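You operate a simulated robot arm through the tools that you are given. There is no shell and no other tool.

You run a simulated two-armed robot. Do the job below in one go: nothing can be reset, and whatever is moved stays where it is left.

## Task
Test the grey-banded handset on the tester, sort it and switch off.
Fine: switch the tester on first; clamp the handset, press test once; from 70 dB it goes on the GOOD side of the tray beside the tester, else on FAULT; leave the clamp open. Where these are worked on the way, their far stop is far enough and under half their travel is too little: yellow clamp.

The check looks at the end state, three seconds after you hand in, the way a careful person would. Anything else that was tipped, shoved, dropped, spilled or broken makes it a failure.

## Robot
Two 6-joint arms with fingered hands on one trunk that stands fixed in place. Base frame: the origin is at the foot of the trunk, x ahead of it, y to its left, z up; the work surface is at about z = 0.8. Lengths are in m, angles in degrees, forces in N, time in s.
The left shoulder is at [0.02, 0.157, 0.829], the right one opposite. With the tool pointing down near the work surface each hand reaches from about 0.34 to 0.84 m from the base axis, measured 20 degrees to its own side. Payload 4.1 kg a hand.
The TCP of each hand is the grasp point between the finger pads, 0.033 m short of the fingertips. In the tool frame z runs along the fingers and y along their closing line. The gripper opens to 0.112 m; its body begins 0.039 m behind the TCP. The gripper is a hand of 4 fingers: y runs from the thumb to the fingers, the wrist lies at [-0.016, -0.118, -0.2] in the tool frame, and closing takes about 1.5 s.
Orientation is told as [roll, pitch, yaw] about the base's x, y, z axes, in that order, counted from this pose: with the fingers straight down and the wrist toward the robot, the tool's x, y and z point along [0, 1, 0], [1, 0, 0] and [0, 0, -1] of the base frame.

## Interface
- The arms move only by the tool move_arm. It takes "left_series", "right_series" or both (then of equal length, played together; a hand with none holds still); each is a list that holds one entry, the list of rows, each a list of 6 numbers: the shift along the tool's x, y, z in units of 20 mm (1.0 is 20 mm), then the turn, a rotation vector about the tool's x, y, z in units of 4 degrees (1.0 is 4 degrees). In form: [[[x, y, z, wx, wy, wz], ...]]. A call has 1 to 20 rows; each row shifts and turns the commanded pose from where the row before left it, along the tool's axes as they then stand. "left_gripper" and "right_gripper" are, for a hand that has rows, the opening, from 0 (shut) to 1 (fully open), set as the call begins (left out, the last holds). A call with a number of a shift or a turn outside -1 to 1 is refused whole. Rows are played at 5 a second. More than 0.05 m and 8.6 degrees between two rows, or a gripper value outside its range, and nothing of the call is played. A pose out of reach is approached as far as the arm can. The call stops where the force on the tool passes 70 N (or 10 N more than at its start, if that is more) or the arm is blocked; 0.2 s more then pass. Each finger travels about 0.072 m/s and halts on what it meets, pressing with about 30 N; the grip force reading is that of the motor and also rises with nothing between the fingers. The clock runs only during rows and for 0.2 s after the last one: add rows that do not move to give the fingers time. It gives the time, the measured TCP pose, the force on the tool (base axes), the opening and the grip force at its end, in the units of the frame above (readings bear some noise), with the torque about the TCP (base axes, N m) and any sound that the robot's microphone picked up, and new pictures: "views" is both (left out), scene, wrist or none (wrist: the cameras of the hands that moved).
- Cameras (640 x 400 px; columns grow to the right, rows downward): "scene" is now at [0.0714, 0.0037, 1.4662]; the picture's right is [0.14, -0.99, 0.00], its down [-0.63, -0.09, -0.77] and it looks along [0.76, 0.11, -0.64] (base axes); focal length 374 px, centre (320, 200). "left" rides on the left gripper at [-0.066, -0.089, -0.13] in its tool frame; the picture's right is [-0.79, -0.29, 0.54], its down [0.55, -0.71, 0.44] and it looks along [0.26, 0.64, 0.72] (tool axes); focal length 247 px, centre (320, 200). "right" rides on the right gripper at [0.066, -0.089, -0.13] in its tool frame; the picture's right is [-0.79, 0.29, -0.54], its down [-0.55, -0.71, 0.44] and it looks along [-0.26, 0.64, 0.72] (tool axes); focal length 247 px, centre (320, 200). There is no depth. A picture from a camera that has moved, and an enlarged one, comes with that camera's place and axes in the base frame and with its lens. The place of the scene camera against the robot may be out by one fixed shift of up to 0.025 m in any direction.
- set_grasp(shape, hand): the hand has 4 fingers and takes this shape, open, in about a second: jaw (thumb against the fingers, like two jaws); tri (thumb and two fingers); tip (a fingertip pinch); poke (one finger out to press); point (the index stretched); flat (the hand flat); cup (the hand cupped); fist (a fist). The gripper value then closes the fingers along that shape, each until it touches; the sizes above hold for jaw. It gives what a move gives, with no picture.
- aim_head(pan, tilt): turns the head with the scene camera to pan (to the left, within 86 degrees either way) and tilt (down, from -29 to 69), counted from straight ahead of the robot. It gives what a move gives, and a new picture of the scene camera.
- zoom(camera, box): a new picture of the part [left, top, right, bottom] of that camera's present view, enlarged. It takes no simulated time.
- job_done(): hands the job in; it is judged then, once.

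Places have to be worked out from the pictures, the camera data and where the tool is seen. Open the grippers and draw the arms clear of the work before you hand the job in, unless the task says otherwise.

The tools are called after "Request:" as name(argument=value, ...) on one line, values as JSON. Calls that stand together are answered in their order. move_arm: Moves the arms, as the interface text tells. Its arguments: {"type":"object","properties":{"left_series":{"type":"array"},"left_gripper":{"type":"number"},"right_series":{"type":"array"},"right_gripper":{"type":"number"},"views":{"type":"string","enum":["both","scene","wrist","none"]}},"required":[]} The other tools are called the same way: set_grasp (shape, hand) gives the hand a shape; aim_head (pan, tilt) turns the head that bears the scene camera; zoom (camera, box) takes an enlarged picture of a part of a camera's view; job_done () hands the job in.

At the start:

```text
time_s: 0.0
left_position: [0.4054, 0.2267, 1.1848]
left_orientation: [0.0, 0.1, 4.9]
left_ft_force: [0.0, -0.8, 0.5]
left_torque: [0.02, 0.0, -0.02]
left_opening: 0.1115
left_gripper_force: 0.0
left_shape: jaw
right_position: [0.5291, -0.1523, 1.1134]
right_orientation: [0.0, 0.0, 4.9]
right_ft_force: [0.1, -0.2, -0.3]
right_torque: [0.02, -0.01, -0.03]
right_opening: 0.1117
right_gripper_force: 0.1
right_shape: jaw
head pan, tilt (commanded): [8.0, 39.5]
```

scene: 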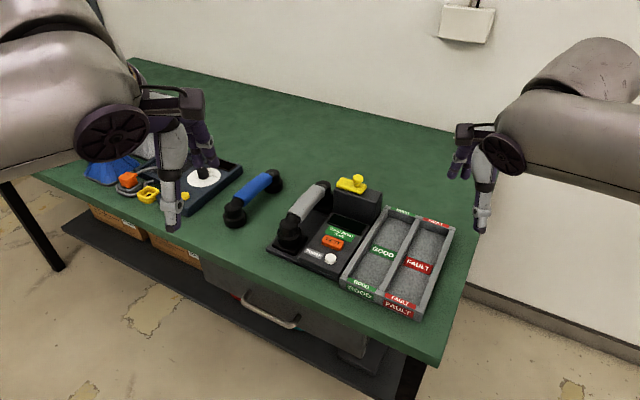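
right: 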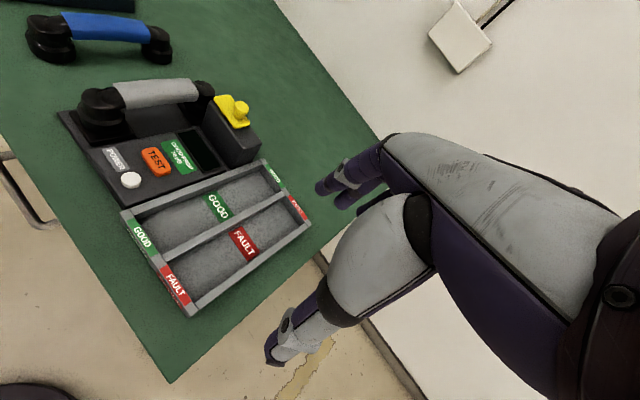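
left: 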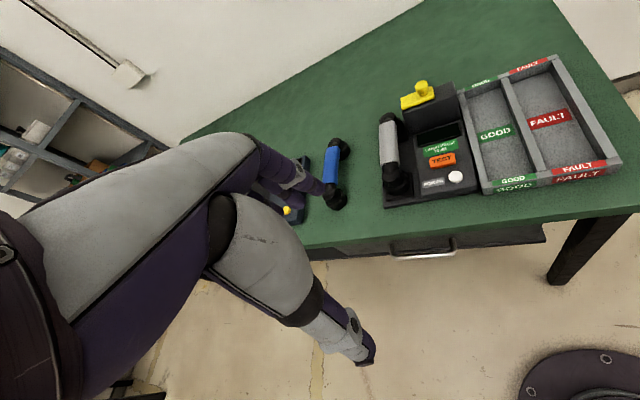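

The tester sits with the grey-banded handset already lying on its left part, the yellow clamp behind, and the GOOD/FAULT tray to the right. I take enlarged pictures first to read details.

Request:
zoom(camera="scene", box=[220, 160, 470, 320])

Request:
zoom(camera="right", box=[40, 50, 340, 330])

Request:
zoom(camera="left", box=[350, 50, 630, 225])

```text
2.50 times, centred on (345, 240) of scene
camera zoom: at [0.0714, 0.0037, 1.4662], right [0.14, -0.99, 0.0], down [-0.63, -0.09, -0.77], along [0.76, 0.11, -0.64], focal length 936 px, centre (258, 100)
```

zoom: 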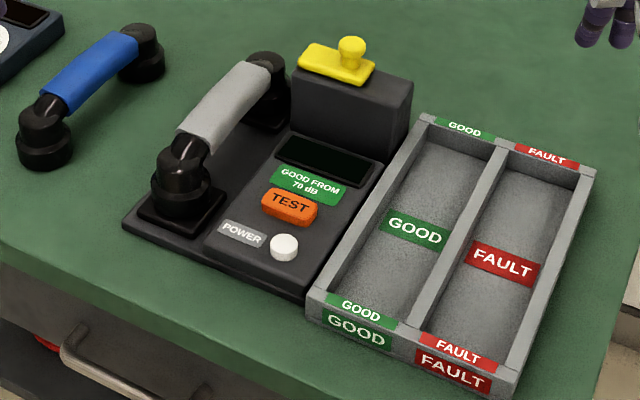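

```text
1.43 times, centred on (190, 190) of right
camera zoom: at [0.4348, -0.0946, 1.2443], right [0.35, -0.77, 0.54], down [-0.66, -0.61, -0.44], along [0.66, -0.2, -0.72], focal length 353 px, centre (506, 214)
```

zoom: 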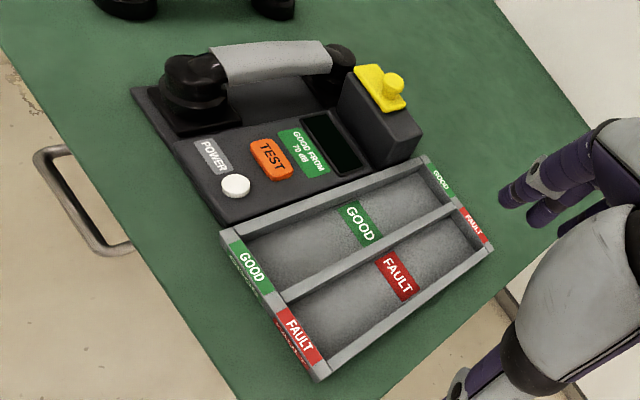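

```text
2.29 times, centred on (490, 138) of left
camera zoom: at [0.3216, 0.1554, 1.3149], right [-0.22, -0.81, -0.54], down [-0.75, 0.49, -0.44], along [0.62, 0.31, -0.72], focal length 564 px, centre (-69, 343)
```

zoom: 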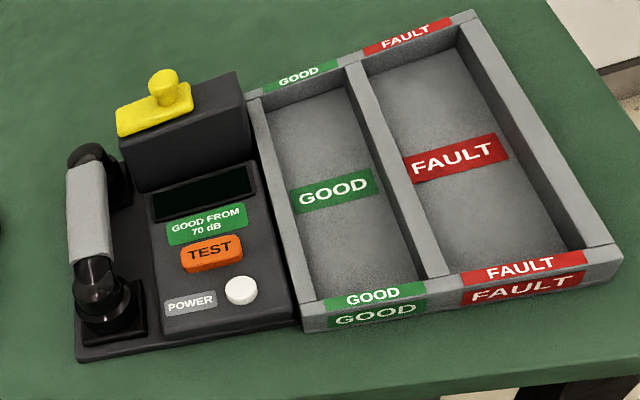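

The tester and tray are turned about 21° clockwise; I put POWER near (0.60, 0.07, 0.84), TEST near (0.645, 0.067, 0.843), clamp knob near (0.78, 0.02, 0.93). I zoom in on the clamp, the handset and the left stuff before moving.

Request:
zoom(camera="scene", box=[270, 165, 390, 240])

Request:
zoom(camera="scene", box=[260, 205, 360, 285])

Request:
zoom(camera="left", box=[360, 60, 500, 220])

Request:
zoom(camera="scene", box=[60, 100, 300, 250])

```text
5.33 times, centred on (330, 202) of scene
camera zoom: at [0.0714, 0.0037, 1.4662], right [0.14, -0.99, 0.0], down [-0.63, -0.09, -0.77], along [0.76, 0.11, -0.64], focal length 1998 px, centre (267, 187)
```

zoom: 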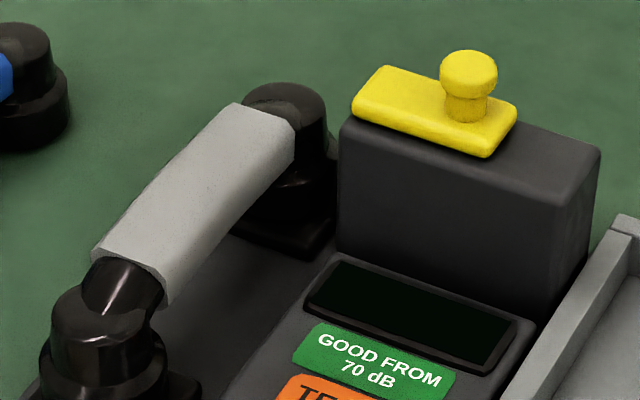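

```text
5.00 times, centred on (310, 245) of scene
camera zoom: at [0.0714, 0.0037, 1.4662], right [0.14, -0.99, 0.0], down [-0.63, -0.09, -0.77], along [0.76, 0.11, -0.64], focal length 1873 px, centre (370, -25)
```

zoom: 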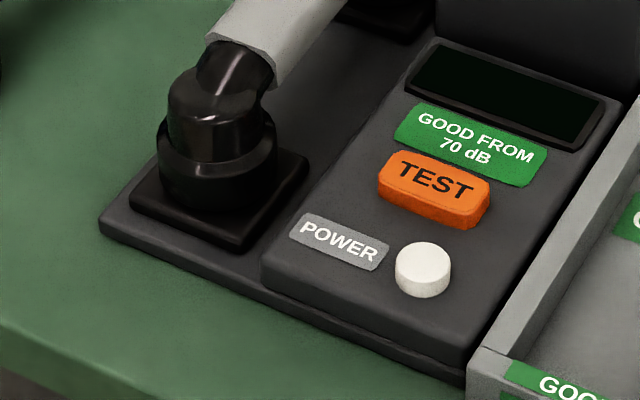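

```text
2.50 times, centred on (430, 140) of left
camera zoom: at [0.3216, 0.1554, 1.3149], right [-0.22, -0.81, -0.54], down [-0.75, 0.49, -0.44], along [0.62, 0.31, -0.72], focal length 617 px, centre (45, 350)
```

zoom: 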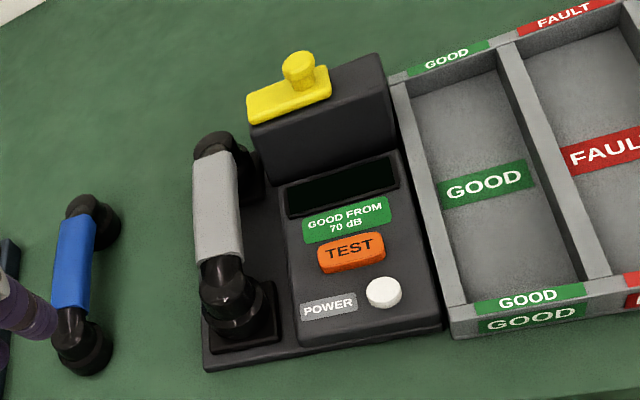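

```text
2.67 times, centred on (180, 175) of scene
camera zoom: at [0.0714, 0.0037, 1.4662], right [0.14, -0.99, 0.0], down [-0.63, -0.09, -0.77], along [0.76, 0.11, -0.64], focal length 999 px, centre (693, 267)
```

zoom: 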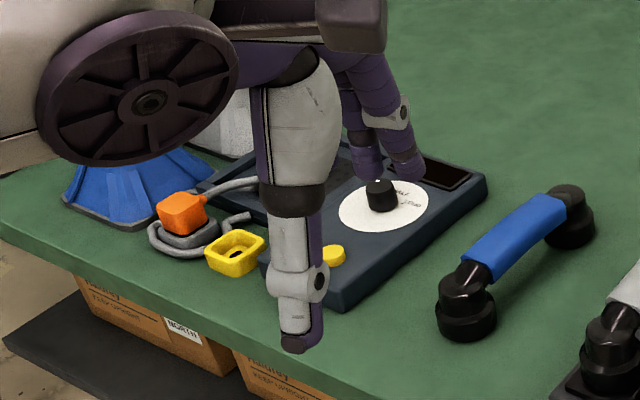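

The clamp is a yellow slider that must travel left over the handset's rear end. I give the right hand the poke shape and look at where its fingertip is.

Request:
set_grasp(shape="poke", hand="right")

```text
time_s: 0.9
left_position: [0.4056, 0.2278, 1.184]
left_orientation: [0.0, 0.1, 4.8]
left_ft_force: [0.1, 0.0, 0.5]
left_torque: [0.03, -0.01, 0.01]
left_opening: 0.1116
left_gripper_force: 0.0
left_shape: jaw
right_position: [0.5298, -0.1519, 1.1149]
right_orientation: [-0.1, 0.0, 4.8]
right_ft_force: [0.2, 0.4, -0.1]
right_torque: [0.0, -0.03, 0.02]
right_opening: 0.0
right_gripper_force: 0.0
right_shape: poke
head pan, tilt (commanded): [8.0, 39.5]
```

The hand has the poke shape now; I take a still row to see the fingertip in the pictures.

Request:
move_arm(right_series=[[[0, 0, 0, 0, 0, 0]]], views="both")

Request:
zoom(camera="scene", box=[400, 90, 560, 250])

Request:
zoom(camera="right", box=[200, 100, 500, 380])

```text
time_s: 1.3
left_position: [0.4048, 0.226, 1.1846]
left_orientation: [0.0, 0.1, 4.8]
left_ft_force: [0.6, 0.2, -0.3]
left_torque: [0.01, -0.02, -0.02]
left_opening: 0.1115
left_gripper_force: 0.0
left_shape: jaw
right_position: [0.5284, -0.1522, 1.1146]
right_orientation: [0.0, 0.1, 4.9]
right_ft_force: [-0.6, -0.2, 0.6]
right_torque: [-0.01, -0.01, 0.02]
right_opening: 0.0
right_gripper_force: 0.1
right_shape: poke
head pan, tilt (commanded): [8.0, 39.5]
camera scene: at [0.0714, 0.0037, 1.4662], right [0.14, -0.99, 0.0], down [-0.63, -0.09, -0.77], along [0.76, 0.11, -0.64], focal length 374 px, centre (320, 200)
camera right: at [0.4348, -0.0946, 1.2443], right [0.35, -0.77, 0.54], down [-0.66, -0.61, -0.44], along [0.66, -0.2, -0.72], focal length 247 px, centre (320, 200)
```

scene: 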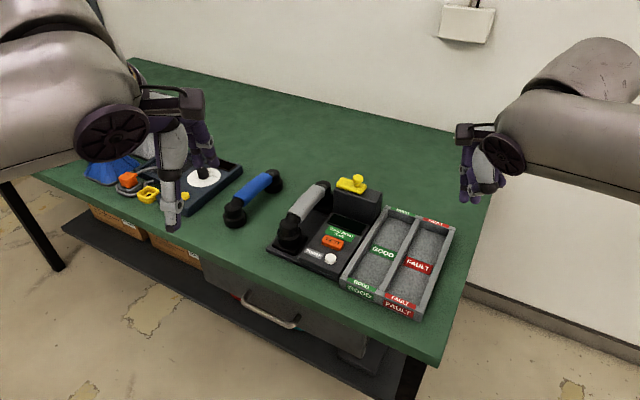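
right: 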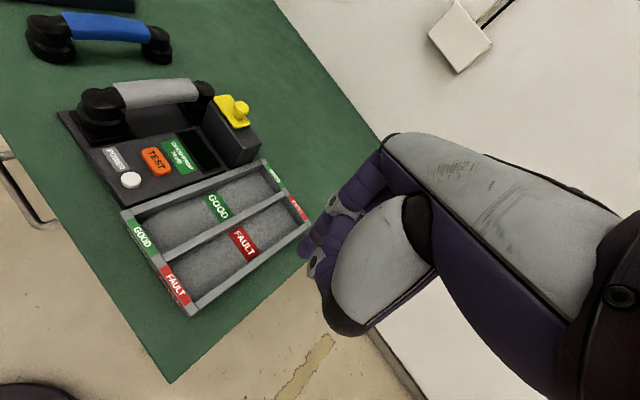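

```text
2.50 times, centred on (480, 170) of scene
camera zoom: at [0.0714, 0.0037, 1.4662], right [0.14, -0.99, 0.0], down [-0.63, -0.09, -0.77], along [0.76, 0.11, -0.64], focal length 936 px, centre (-80, 275)
```

zoom: 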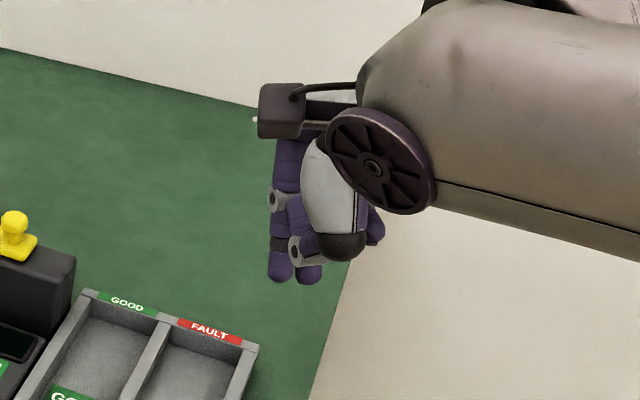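

```text
1.43 times, centred on (350, 240) of right
camera zoom: at [0.4348, -0.0946, 1.2443], right [0.35, -0.77, 0.54], down [-0.66, -0.61, -0.44], along [0.66, -0.2, -0.72], focal length 353 px, centre (277, 143)
```

zoom: 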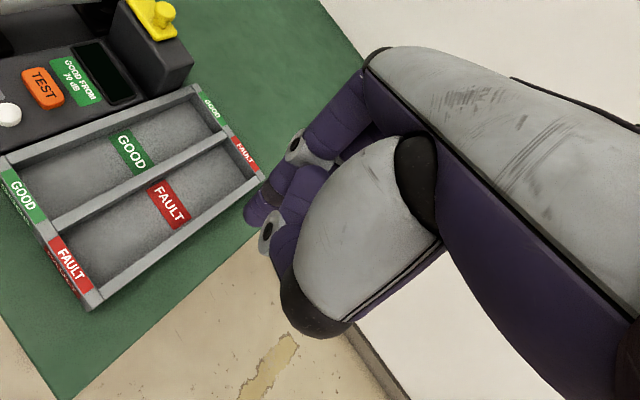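

The scene view shows the right hand with folded thumb and fingers near the bottom; I enlarge it strongly to see which finger is stretched out.

Request:
zoom(camera="scene", box=[445, 115, 525, 215])

Request:
zoom(camera="right", box=[290, 130, 450, 350])

Request:
zoom(camera="left", box=[480, 200, 640, 400])

```text
4.00 times, centred on (485, 165) of scene
camera zoom: at [0.0714, 0.0037, 1.4662], right [0.14, -0.99, 0.0], down [-0.63, -0.09, -0.77], along [0.76, 0.11, -0.64], focal length 1498 px, centre (-340, 340)
```

zoom: 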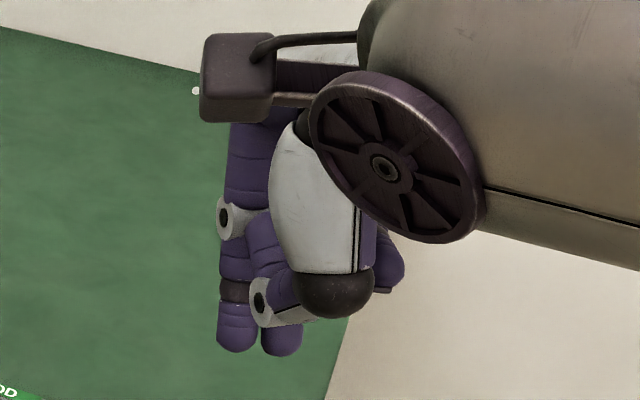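

```text
1.82 times, centred on (370, 240) of right
camera zoom: at [0.4348, -0.0946, 1.2443], right [0.35, -0.77, 0.54], down [-0.66, -0.61, -0.44], along [0.66, -0.2, -0.72], focal length 449 px, centre (229, 127)
```

zoom: 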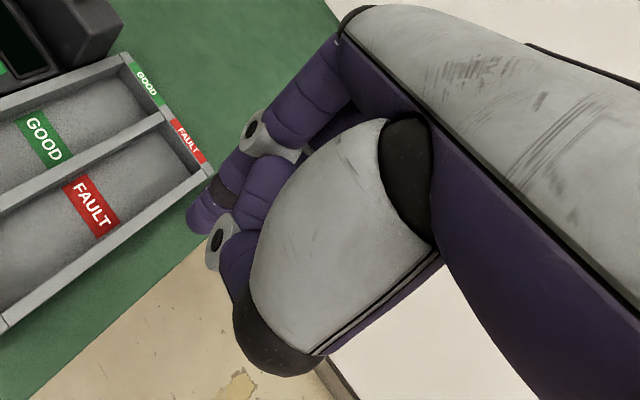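

```text
2.00 times, centred on (560, 300) of left
camera zoom: at [0.3215, 0.1553, 1.3149], right [-0.22, -0.81, -0.54], down [-0.75, 0.49, -0.44], along [0.62, 0.31, -0.72], focal length 494 px, centre (-160, 0)
```

zoom: 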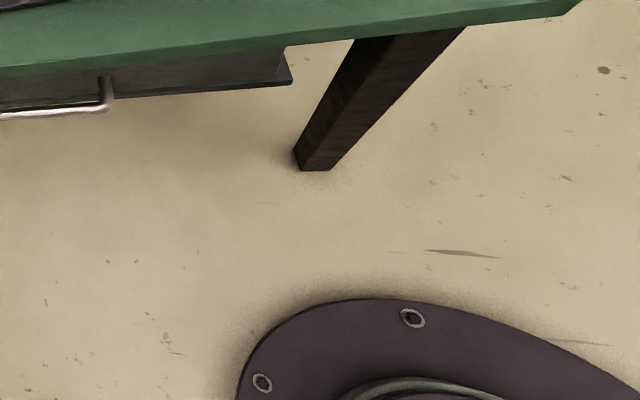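

The index finger looks straight, its tip roughly 0.035 m below the TCP. I move the right hand above the POWER button at safe height so that both wrist cameras can place the tip.

Request:
move_arm(right_series=[[[0.96, 0.41, 0.5, 0, 0, 0], [0.96, 0.41, 0.5, 0, 0, 0], [0.96, 0.41, 0.5, 0, 0, 0], [0.96, 0.41, 0.5, 0, 0, 0], [0.96, 0.41, 0.5, 0, 0, 0], [0.96, 0.41, 0.5, 0, 0, 0], [0.96, 0.41, 0.5, 0, 0, 0], [0.96, 0.41, 0.5, 0, 0, 0], [0.96, 0.41, 0.5, 0, 0, 0], [0.96, 0.41, 0.5, 0, 0, 0], [0.96, 0.41, 0.5, 0, 0, 0], [0, 0, 0, 0, 0, 0]]], views="both")

Request:
zoom(camera="left", box=[360, 40, 600, 240])

Request:
zoom(camera="scene", box=[260, 130, 400, 290])

```text
time_s: 3.9
left_position: [0.4057, 0.2273, 1.1838]
left_orientation: [0.0, -0.1, 4.9]
left_ft_force: [-0.3, 0.4, 0.8]
left_torque: [0.02, 0.01, -0.02]
left_opening: 0.1115
left_gripper_force: 0.1
left_shape: jaw
right_position: [0.6004, 0.0659, 1.0023]
right_orientation: [0.0, 0.0, 4.8]
right_ft_force: [0.0, -0.2, -0.2]
right_torque: [0.01, -0.05, 0.01]
right_opening: 0.0
right_gripper_force: 0.0
right_shape: poke
head pan, tilt (commanded): [8.0, 39.5]
camera scene: at [0.0714, 0.0037, 1.4662], right [0.14, -0.99, 0.0], down [-0.63, -0.09, -0.77], along [0.76, 0.11, -0.64], focal length 374 px, centre (320, 200)
camera right: at [0.506, 0.1235, 1.1333], right [0.35, -0.77, 0.54], down [-0.66, -0.61, -0.44], along [0.66, -0.2, -0.72], focal length 247 px, centre (320, 200)
```

scene: 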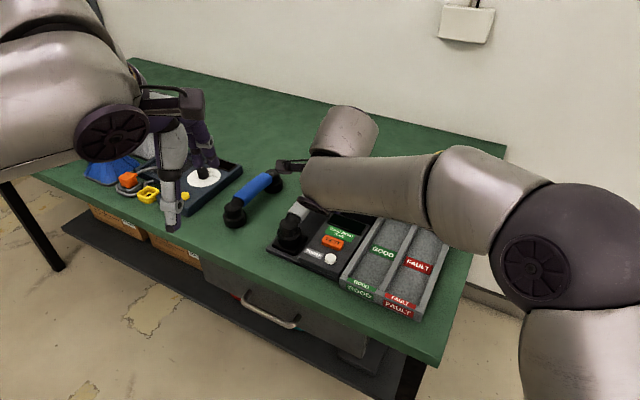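
right: 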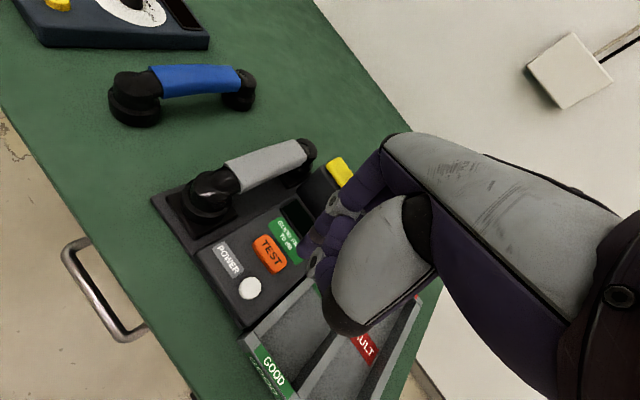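

```text
2.00 times, centred on (480, 140) of left
camera zoom: at [0.3215, 0.1553, 1.3149], right [-0.22, -0.81, -0.54], down [-0.75, 0.49, -0.44], along [0.62, 0.31, -0.72], focal length 494 px, centre (0, 320)
```

zoom: 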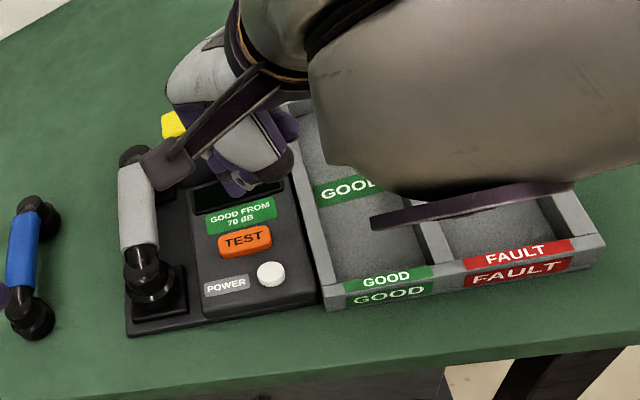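

```text
2.50 times, centred on (330, 210) of scene
camera zoom: at [0.0714, 0.0037, 1.4662], right [0.14, -0.99, 0.0], down [-0.63, -0.09, -0.77], along [0.76, 0.11, -0.64], focal length 936 px, centre (295, 175)
```

zoom: 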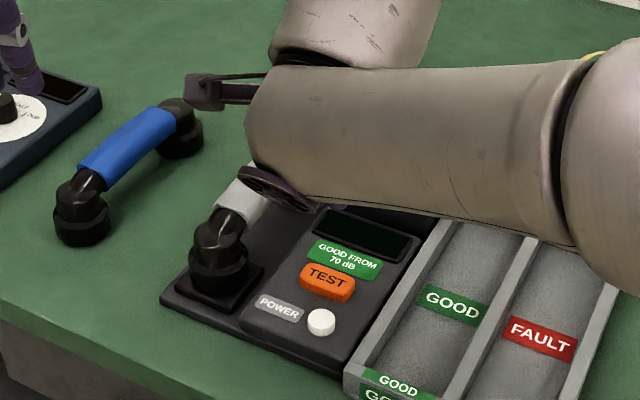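

The forearm hides the hand from the head camera, but both wrist cameras see the fingers. I enlarge them to locate the tip.

Request:
zoom(camera="left", box=[430, 70, 530, 170])

Request:
zoom(camera="right", box=[200, 150, 360, 350])

```text
4.00 times, centred on (480, 120) of left
camera zoom: at [0.3215, 0.1553, 1.3149], right [-0.22, -0.81, -0.54], down [-0.75, 0.49, -0.44], along [0.62, 0.31, -0.72], focal length 988 px, centre (-320, 520)
```

zoom: 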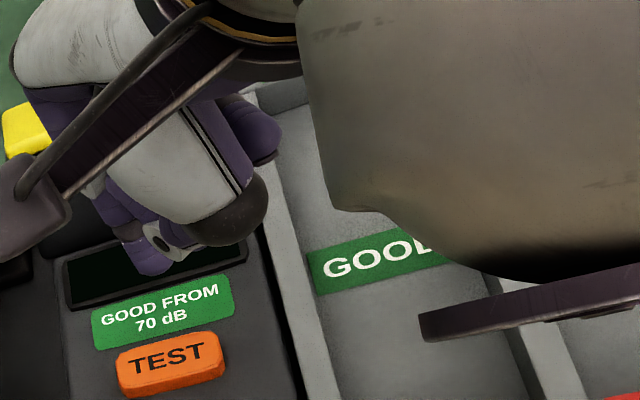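

```text
2.00 times, centred on (280, 250) of right
camera zoom: at [0.506, 0.1235, 1.1333], right [0.35, -0.77, 0.54], down [-0.66, -0.61, -0.44], along [0.66, -0.2, -0.72], focal length 494 px, centre (400, 100)
```

zoom: 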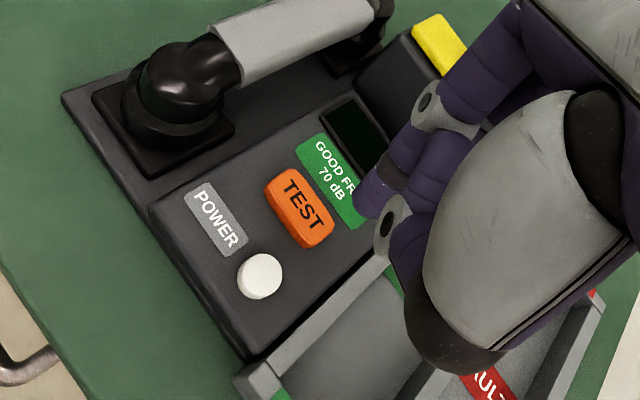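

The tip lies close to the TCP axis, about 0.02–0.035 m beyond it. I lower the hand by 0.08 m, still above the button, and check again.

Request:
move_arm(right_series=[[[0, 0, 0.8, 0, 0, 0], [0, 0, 0.8, 0, 0, 0], [0, 0, 0.8, 0, 0, 0], [0, 0, 0.8, 0, 0, 0], [0, 0, 0.8, 0, 0, 0], [0, 0, 0, 0, 0, 0]]], views="wrist")

Request:
zoom(camera="left", box=[410, 90, 530, 190])

Request:
zoom(camera="right", box=[220, 150, 380, 350])

Request:
zoom(camera="scene", box=[270, 180, 390, 280])

```text
time_s: 5.3
left_position: [0.4043, 0.2267, 1.1859]
left_orientation: [0.0, 0.0, 4.8]
left_ft_force: [0.2, 0.0, 0.0]
left_torque: [0.0, -0.01, 0.01]
left_opening: 0.1118
left_gripper_force: 0.0
left_shape: jaw
right_position: [0.6016, 0.0681, 0.9235]
right_orientation: [0.0, 0.0, 4.8]
right_ft_force: [-0.4, 0.9, 0.1]
right_torque: [0.01, -0.03, 0.02]
right_opening: 0.0001
right_gripper_force: 0.0
right_shape: poke
head pan, tilt (commanded): [8.0, 39.5]
camera right: at [0.5075, 0.1248, 1.0541], right [0.35, -0.77, 0.54], down [-0.66, -0.61, -0.44], along [0.66, -0.2, -0.72], focal length 247 px, centre (320, 200)
```

right: 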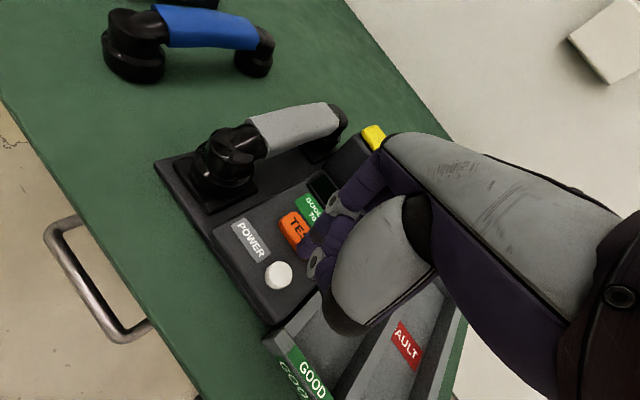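

```text
4.00 times, centred on (470, 140) of left
camera zoom: at [0.3215, 0.1553, 1.3149], right [-0.22, -0.81, -0.54], down [-0.75, 0.49, -0.44], along [0.62, 0.31, -0.72], focal length 988 px, centre (-280, 440)
```

zoom: 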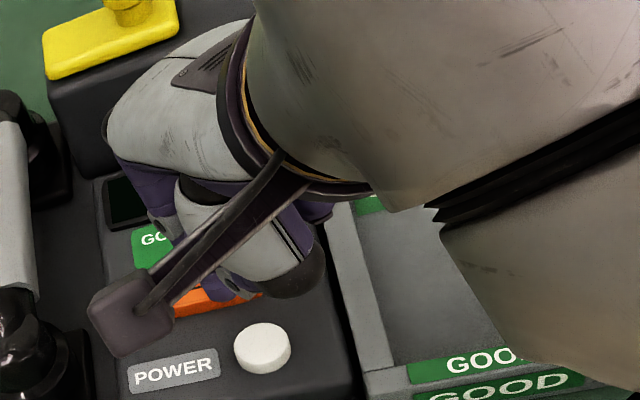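

```text
2.00 times, centred on (300, 250) of right
camera zoom: at [0.5075, 0.1248, 1.0541], right [0.35, -0.77, 0.54], down [-0.66, -0.61, -0.44], along [0.66, -0.2, -0.72], focal length 494 px, centre (360, 100)
```

zoom: 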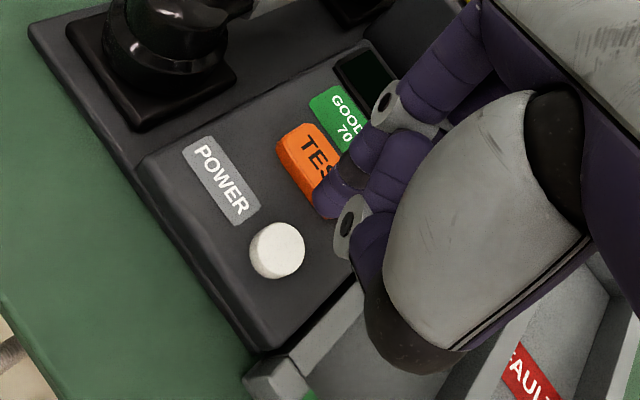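

```text
4.00 times, centred on (330, 230) of scene
camera zoom: at [0.0714, 0.0037, 1.4662], right [0.14, -0.99, 0.0], down [-0.63, -0.09, -0.77], along [0.76, 0.11, -0.64], focal length 1498 px, centre (280, 80)
```

zoom: 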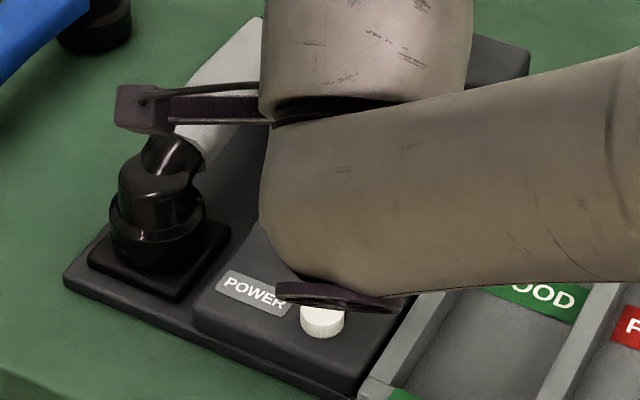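

The button sits right under the TCP, and the fingertip appears near the TCP axis in both views. One more close zoom from the left camera to be sure of the tip before pressing.

Request:
zoom(camera="left", box=[440, 120, 500, 170])

Request:
zoom(camera="right", box=[260, 210, 340, 310])

```text
8.00 times, centred on (470, 145) of left
camera zoom: at [0.3215, 0.1553, 1.3149], right [-0.22, -0.81, -0.54], down [-0.75, 0.49, -0.44], along [0.62, 0.31, -0.72], focal length 1976 px, centre (-880, 640)
```

zoom: 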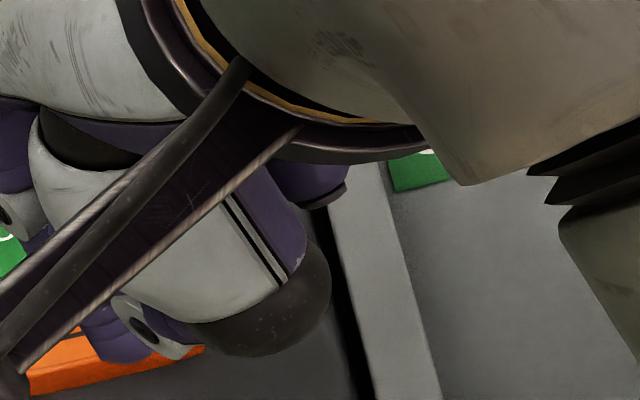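

```text
4.00 times, centred on (300, 260) of right
camera zoom: at [0.5075, 0.1248, 1.0541], right [0.35, -0.77, 0.54], down [-0.66, -0.61, -0.44], along [0.66, -0.2, -0.72], focal length 988 px, centre (400, -40)
```

zoom: 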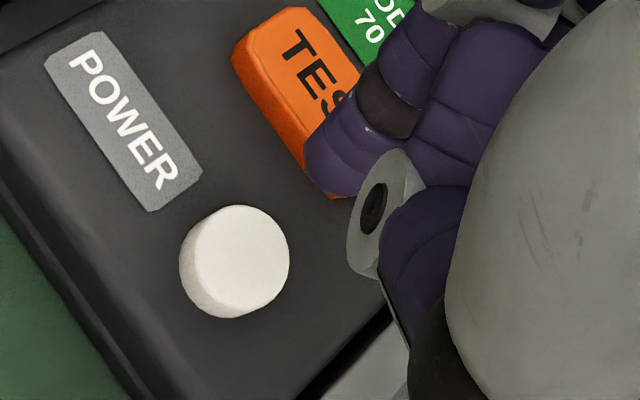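

Tip and button are nearly aligned; I shift by about (-4, -8) mm and lower 0.03 m, watching the tip against the button.

Request:
move_arm(right_series=[[[-0.385, -0.235, 0.3, 0, 0, 0], [0, 0, 0.4, 0, 0, 0], [0, 0, 0.4, 0, 0, 0], [0, 0, 0.4, 0, 0, 0], [0, 0, 0, 0, 0, 0]]], views="none")

Request:
zoom(camera="right", box=[260, 210, 340, 310])

Request:
zoom(camera="left", box=[420, 130, 500, 190])

```text
time_s: 6.5
left_position: [0.404, 0.2271, 1.1852]
left_orientation: [0.0, 0.0, 4.8]
left_ft_force: [0.7, 0.1, -0.1]
left_torque: [0.0, -0.01, 0.01]
left_opening: 0.1114
left_gripper_force: 0.1
left_shape: jaw
right_position: [0.5982, 0.0581, 0.892]
right_orientation: [0.0, 0.1, 4.9]
right_ft_force: [0.5, 0.0, 0.2]
right_torque: [0.02, -0.02, 0.02]
right_opening: 0.0001
right_gripper_force: 0.1
right_shape: poke
head pan, tilt (commanded): [8.0, 39.5]
```

```text
4.00 times, centred on (300, 260) of right
camera zoom: at [0.5034, 0.116, 1.0234], right [0.35, -0.77, 0.54], down [-0.66, -0.61, -0.44], along [0.66, -0.2, -0.72], focal length 988 px, centre (400, -40)
```

zoom: 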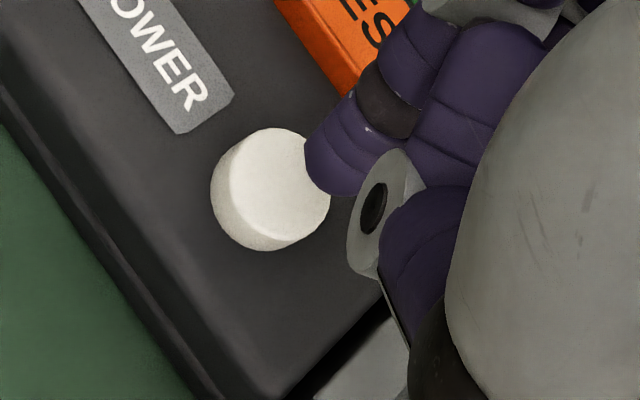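

```text
6.67 times, centred on (460, 160) of left
camera zoom: at [0.3215, 0.1554, 1.3149], right [-0.22, -0.81, -0.54], down [-0.75, 0.49, -0.44], along [0.62, 0.31, -0.72], focal length 1646 px, centre (-613, 467)
```

zoom: 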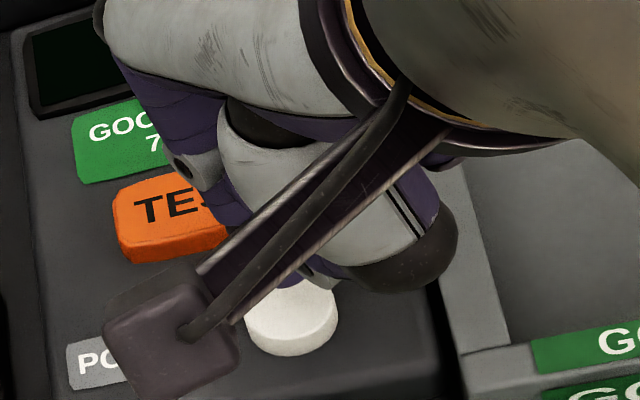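

The fingertip is now over the button's right part and will line up as I go lower. I lower 10 mm more and look at force and picture.

Request:
move_arm(right_series=[[[0, 0, 0.25, 0, 0, 0], [0, 0, 0.25, 0, 0, 0], [0, 0, 0, 0, 0, 0]]], views="none")

Request:
zoom(camera="right", box=[260, 210, 340, 310])

```text
time_s: 7.3
left_position: [0.405, 0.2274, 1.1837]
left_orientation: [0.0, 0.0, 4.8]
left_ft_force: [1.4, 1.1, -1.0]
left_torque: [0.02, -0.04, -0.01]
left_opening: 0.1116
left_gripper_force: 0.0
left_shape: jaw
right_position: [0.5962, 0.06, 0.883]
right_orientation: [-0.1, 0.1, 4.9]
right_ft_force: [0.0, -0.4, 0.5]
right_torque: [0.0, 0.0, 0.0]
right_opening: 0.0
right_gripper_force: 0.0
right_shape: poke
head pan, tilt (commanded): [8.0, 39.5]
```

```text
4.00 times, centred on (300, 260) of right
camera zoom: at [0.5027, 0.1162, 1.0136], right [0.35, -0.77, 0.54], down [-0.66, -0.61, -0.44], along [0.66, -0.2, -0.72], focal length 988 px, centre (400, -40)
```

zoom: 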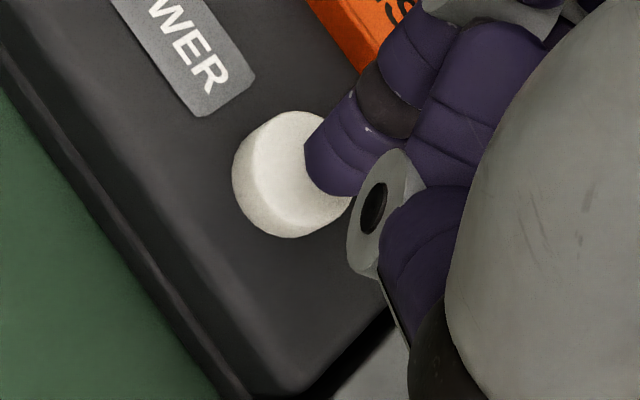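

Tip is right over the white button and still no contact. I lower 6 mm more in small steps.

Request:
move_arm(right_series=[[[0, 0, 0.15, 0, 0, 0], [0, 0, 0.15, 0, 0, 0], [0, 0, 0, 0, 0, 0]]], views="none")

Request:
zoom(camera="right", box=[260, 210, 340, 310])

```text
time_s: 8.1
left_position: [0.405, 0.2276, 1.1854]
left_orientation: [0.1, 0.0, 4.8]
left_ft_force: [0.5, 0.8, 0.9]
left_torque: [-0.01, 0.0, 0.03]
left_opening: 0.1116
left_gripper_force: 0.1
left_shape: jaw
right_position: [0.596, 0.0593, 0.8758]
right_orientation: [0.0, 0.0, 5.0]
right_ft_force: [-0.7, -0.2, 0.1]
right_torque: [0.0, -0.03, -0.01]
right_opening: 0.0
right_gripper_force: 0.0
right_shape: poke
head pan, tilt (commanded): [8.0, 39.5]
```

```text
4.00 times, centred on (300, 260) of right
camera zoom: at [0.5024, 0.1158, 1.0079], right [0.35, -0.76, 0.54], down [-0.66, -0.61, -0.44], along [0.66, -0.2, -0.72], focal length 988 px, centre (400, -40)
```

zoom: 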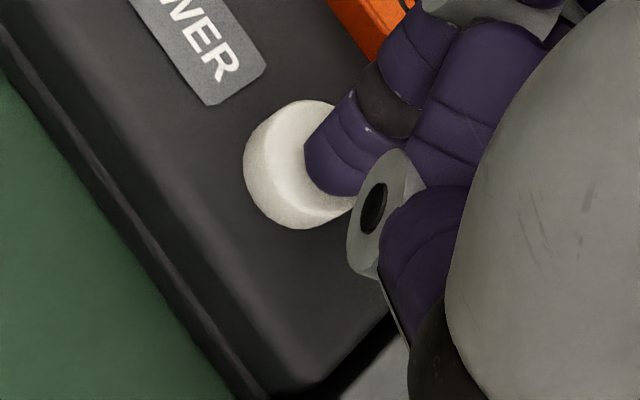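

Still no contact force; the tip stays over the button face. I continue down 6 mm in small steps.

Request:
move_arm(right_series=[[[0, 0, 0.15, 0, 0, 0], [0, 0, 0.15, 0, 0, 0], [0, 0, 0, 0, 0, 0]]], views="none")

Request:
zoom(camera="right", box=[260, 210, 340, 310])

Request:
zoom(camera="left", box=[420, 130, 500, 190])

```text
time_s: 8.9
left_position: [0.4044, 0.2264, 1.1845]
left_orientation: [0.0, 0.0, 4.8]
left_ft_force: [-0.6, -0.7, 0.5]
left_torque: [0.01, -0.01, 0.0]
left_opening: 0.1118
left_gripper_force: 0.0
left_shape: jaw
right_position: [0.5973, 0.0567, 0.871]
right_orientation: [0.0, 0.0, 4.9]
right_ft_force: [0.0, 1.2, 1.6]
right_torque: [0.03, 0.0, 0.04]
right_opening: 0.0
right_gripper_force: 0.0
right_shape: poke
head pan, tilt (commanded): [8.0, 39.5]
heard: click
```

```text
4.00 times, centred on (300, 260) of right
camera zoom: at [0.5022, 0.1153, 1.0021], right [0.35, -0.77, 0.54], down [-0.66, -0.61, -0.44], along [0.66, -0.2, -0.72], focal length 988 px, centre (400, -40)
```

zoom: 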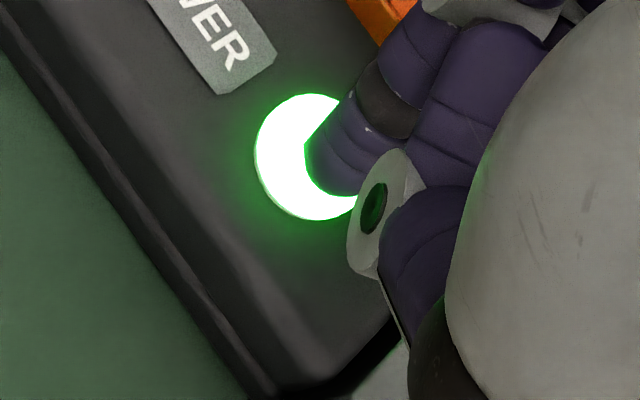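

```text
6.67 times, centred on (460, 160) of left
camera zoom: at [0.3215, 0.1554, 1.3149], right [-0.22, -0.81, -0.54], down [-0.75, 0.49, -0.44], along [0.62, 0.31, -0.72], focal length 1646 px, centre (-613, 467)
```

zoom: 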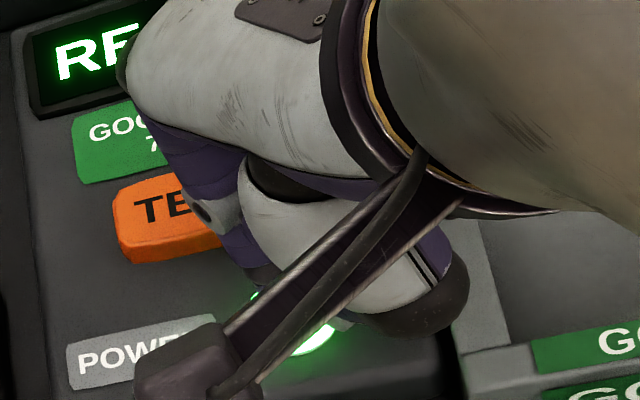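

The POWER button clicked, glows green and the display came on; the fingertip offset is confirmed as about 0.033 m beyond the TCP. I lift straight up.

Request:
move_arm(right_series=[[[0, 0, -0.5, 0, 0, 0], [0, 0, -1, 0, 0, 0], [0, 0, -1, 0, 0, 0], [0, 0, -1, 0, 0, 0], [0, 0, -1, 0, 0, 0], [0, 0, -1, 0, 0, 0], [0, 0, -1, 0, 0, 0], [0, 0, 0, 0, 0, 0]]], views="both")

Request:
zoom(camera="left", box=[360, 50, 520, 210])

```text
time_s: 10.7
left_position: [0.4054, 0.2273, 1.1838]
left_orientation: [0.1, 0.0, 4.7]
left_ft_force: [0.4, -0.2, -0.1]
left_torque: [0.0, 0.02, -0.01]
left_opening: 0.1116
left_gripper_force: 0.1
left_shape: jaw
right_position: [0.5964, 0.0579, 1.0026]
right_orientation: [0.0, 0.0, 4.9]
right_ft_force: [0.2, -0.2, 0.4]
right_torque: [0.0, 0.0, 0.02]
right_opening: 0.0
right_gripper_force: 0.0
right_shape: poke
head pan, tilt (commanded): [8.0, 39.5]
camera scene: at [0.0714, 0.0037, 1.4662], right [0.14, -0.99, 0.0], down [-0.63, -0.09, -0.77], along [0.76, 0.11, -0.64], focal length 374 px, centre (320, 200)
camera right: at [0.5019, 0.1147, 1.1331], right [0.35, -0.77, 0.54], down [-0.66, -0.61, -0.44], along [0.66, -0.2, -0.72], focal length 247 px, centre (320, 200)
```

scene: 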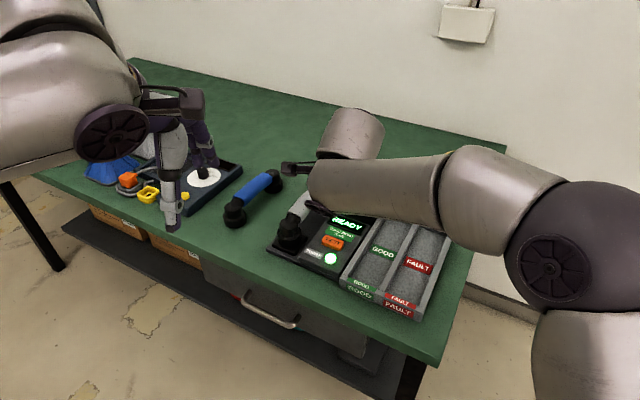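
right: 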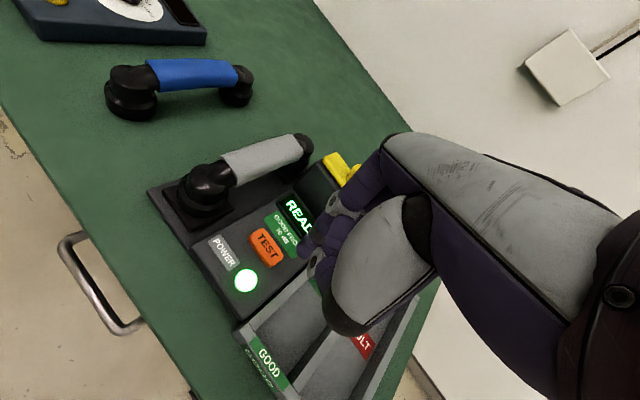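

```text
2.50 times, centred on (440, 130) of left
camera zoom: at [0.3216, 0.1553, 1.3149], right [-0.22, -0.81, -0.54], down [-0.75, 0.49, -0.44], along [0.62, 0.31, -0.72], focal length 617 px, centre (20, 375)
```

zoom: 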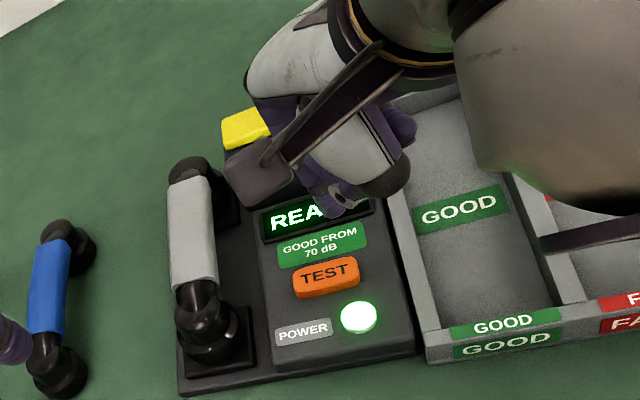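

The display reads READY. Next is the clamp: I carry the finger to above the right side of the yellow knob, at about (0.765, -0.012), staying high.

Request:
move_arm(right_series=[[[-0.467, 0.9, -0.1, 0, 0, 0], [-0.467, 0.9, -0.1, 0, 0, 0], [-0.467, 0.9, -0.1, 0, 0, 0], [-0.467, 0.9, -0.1, 0, 0, 0], [-0.467, 0.9, -0.1, 0, 0, 0], [-0.467, 0.9, -0.1, 0, 0, 0], [-0.467, 0.9, -0.1, 0, 0, 0], [-0.467, 0.9, -0.1, 0, 0, 0], [-0.467, 0.9, -0.1, 0, 0, 0], [0, 0, 0, 0, 0, 0]]], views="both")

Request:
zoom(camera="left", box=[360, 30, 520, 150])

Request:
zoom(camera="right", box=[200, 150, 360, 310])

```text
time_s: 12.9
left_position: [0.4043, 0.2272, 1.1837]
left_orientation: [0.0, -0.1, 4.8]
left_ft_force: [-0.1, 1.4, -0.2]
left_torque: [0.0, 0.02, 0.01]
left_opening: 0.1117
left_gripper_force: 0.0
left_shape: jaw
right_position: [0.7375, -0.0152, 1.0075]
right_orientation: [0.0, 0.1, 4.9]
right_ft_force: [0.8, 0.1, -0.4]
right_torque: [0.01, 0.0, -0.04]
right_opening: 0.0001
right_gripper_force: 0.0
right_shape: poke
right hand out of reach, approached as far as the arm can: row 8, 9
head pan, tilt (commanded): [8.0, 39.5]
camera scene: at [0.0715, 0.0038, 1.4662], right [0.14, -0.99, 0.0], down [-0.63, -0.09, -0.77], along [0.76, 0.11, -0.64], focal length 374 px, centre (320, 200)
camera right: at [0.6424, 0.0423, 1.1377], right [0.35, -0.77, 0.54], down [-0.66, -0.61, -0.44], along [0.66, -0.2, -0.72], focal length 247 px, centre (320, 200)
```

scene: 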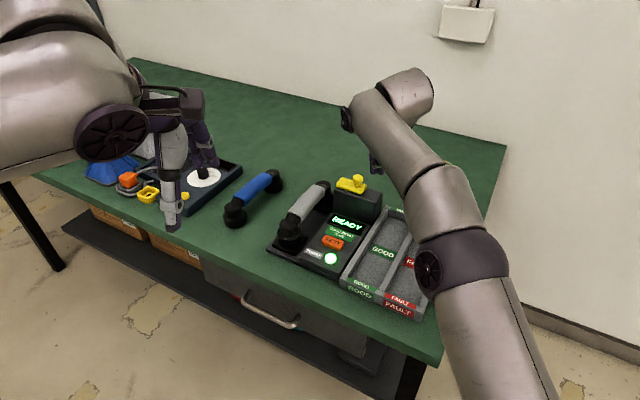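
right: 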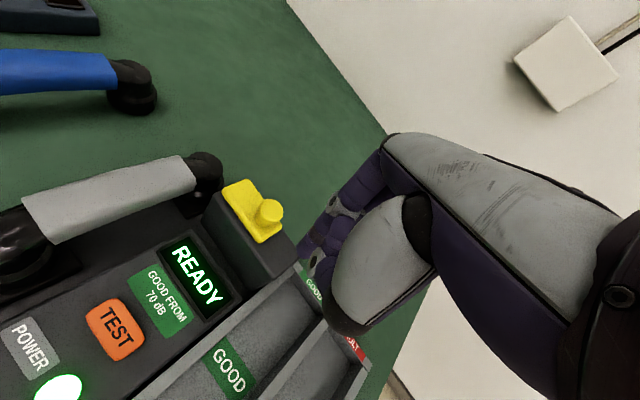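

```text
3.33 times, centred on (440, 90) of left
camera zoom: at [0.3216, 0.1554, 1.3149], right [-0.22, -0.81, -0.54], down [-0.75, 0.49, -0.44], along [0.62, 0.31, -0.72], focal length 823 px, centre (-80, 567)
```

zoom: 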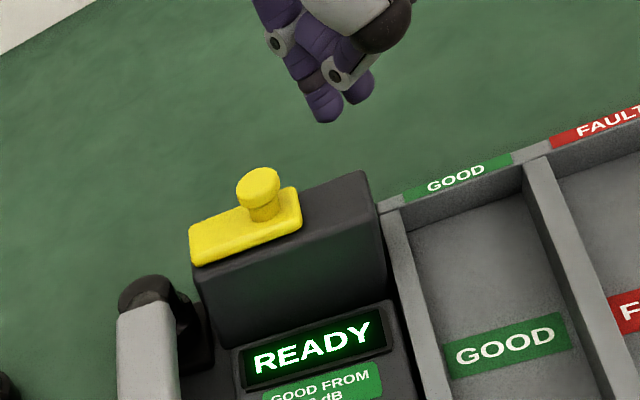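

```text
2.50 times, centred on (280, 230) of right
camera zoom: at [0.6424, 0.0423, 1.1377], right [0.35, -0.77, 0.54], down [-0.66, -0.61, -0.44], along [0.66, -0.2, -0.72], focal length 617 px, centre (420, 125)
```

zoom: 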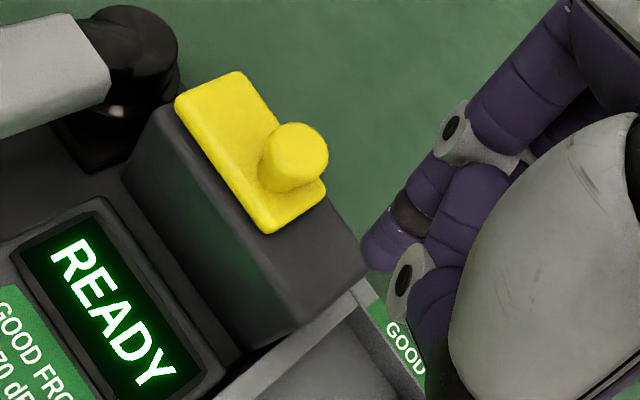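

The knob top is now placed at about (0.784, 0.023, 0.927), plate top near z 0.893. Vertical pose runs out of reach at x 0.74, so I tilt the fingers forward by 15° which brings the wrist back, staying high.

Request:
move_arm(right_series=[[[0, 0, 0, -0.9375, 0, 0], [0, 0, 0, -0.9375, 0, 0], [0, 0, 0, -0.9375, 0, 0], [0, 0, 0, -0.9375, 0, 0], [0, 0, 0, 0, 0, 0], [0, 0, 0, 0, 0, 0]]], views="both")

Request:
zoom(camera="left", box=[360, 10, 520, 130])

Request:
zoom(camera="right", box=[200, 150, 360, 310])

```text
time_s: 14.3
left_position: [0.4046, 0.2278, 1.1844]
left_orientation: [0.1, 0.0, 4.8]
left_ft_force: [0.5, -0.6, -0.5]
left_torque: [-0.03, -0.02, 0.0]
left_opening: 0.1115
left_gripper_force: 0.0
left_shape: jaw
right_position: [0.7365, -0.0136, 1.0063]
right_orientation: [0.0, -15.0, 4.8]
right_ft_force: [-0.7, 0.0, 0.1]
right_torque: [0.04, 0.02, -0.01]
right_opening: 0.0001
right_gripper_force: 0.0
right_shape: poke
head pan, tilt (commanded): [8.0, 39.5]
camera scene: at [0.0714, 0.0037, 1.4662], right [0.14, -0.99, 0.0], down [-0.63, -0.09, -0.77], along [0.76, 0.11, -0.64], focal length 374 px, centre (320, 200)
camera right: at [0.6121, 0.0408, 1.11], right [0.2, -0.78, 0.59], down [-0.52, -0.6, -0.6], along [0.83, -0.19, -0.53], focal length 247 px, centre (320, 200)
```

scene: 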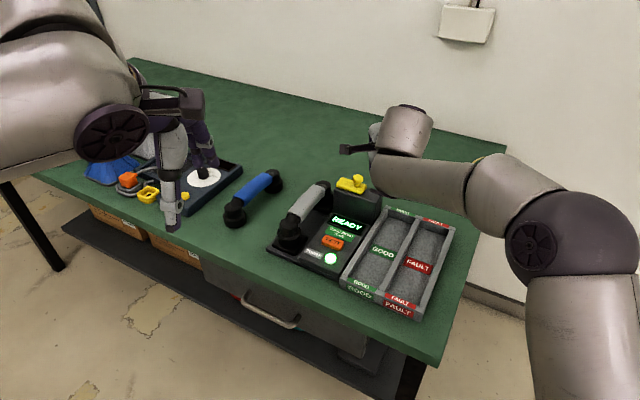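
right: 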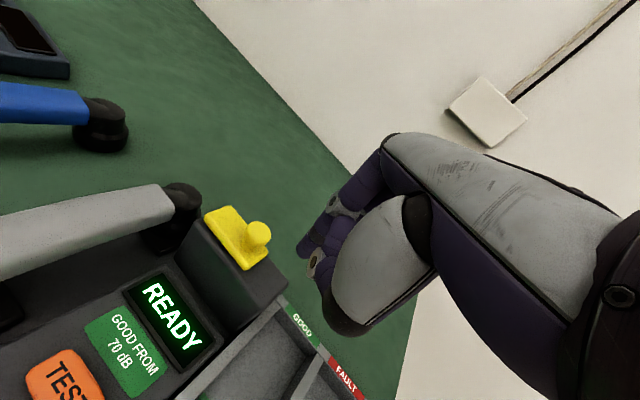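

```text
3.33 times, centred on (440, 70) of left
camera zoom: at [0.3215, 0.1554, 1.3149], right [-0.22, -0.81, -0.54], down [-0.75, 0.49, -0.44], along [0.62, 0.31, -0.72], focal length 823 px, centre (-80, 633)
```

zoom: 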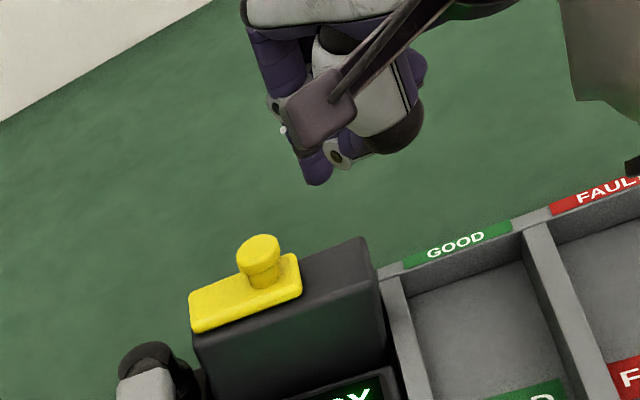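

```text
2.50 times, centred on (280, 230) of right
camera zoom: at [0.6121, 0.0408, 1.11], right [0.2, -0.78, 0.59], down [-0.52, -0.6, -0.6], along [0.83, -0.19, -0.53], focal length 617 px, centre (420, 125)
```

zoom: 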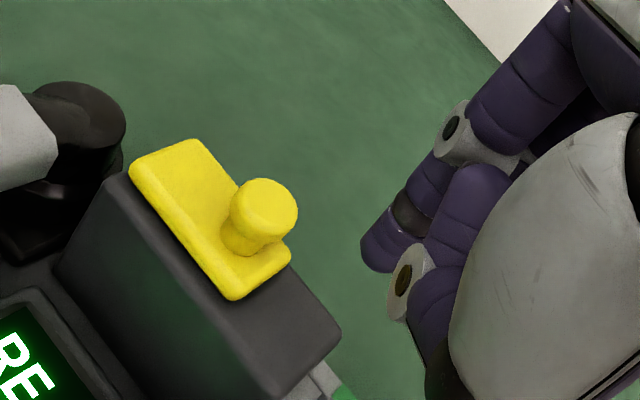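

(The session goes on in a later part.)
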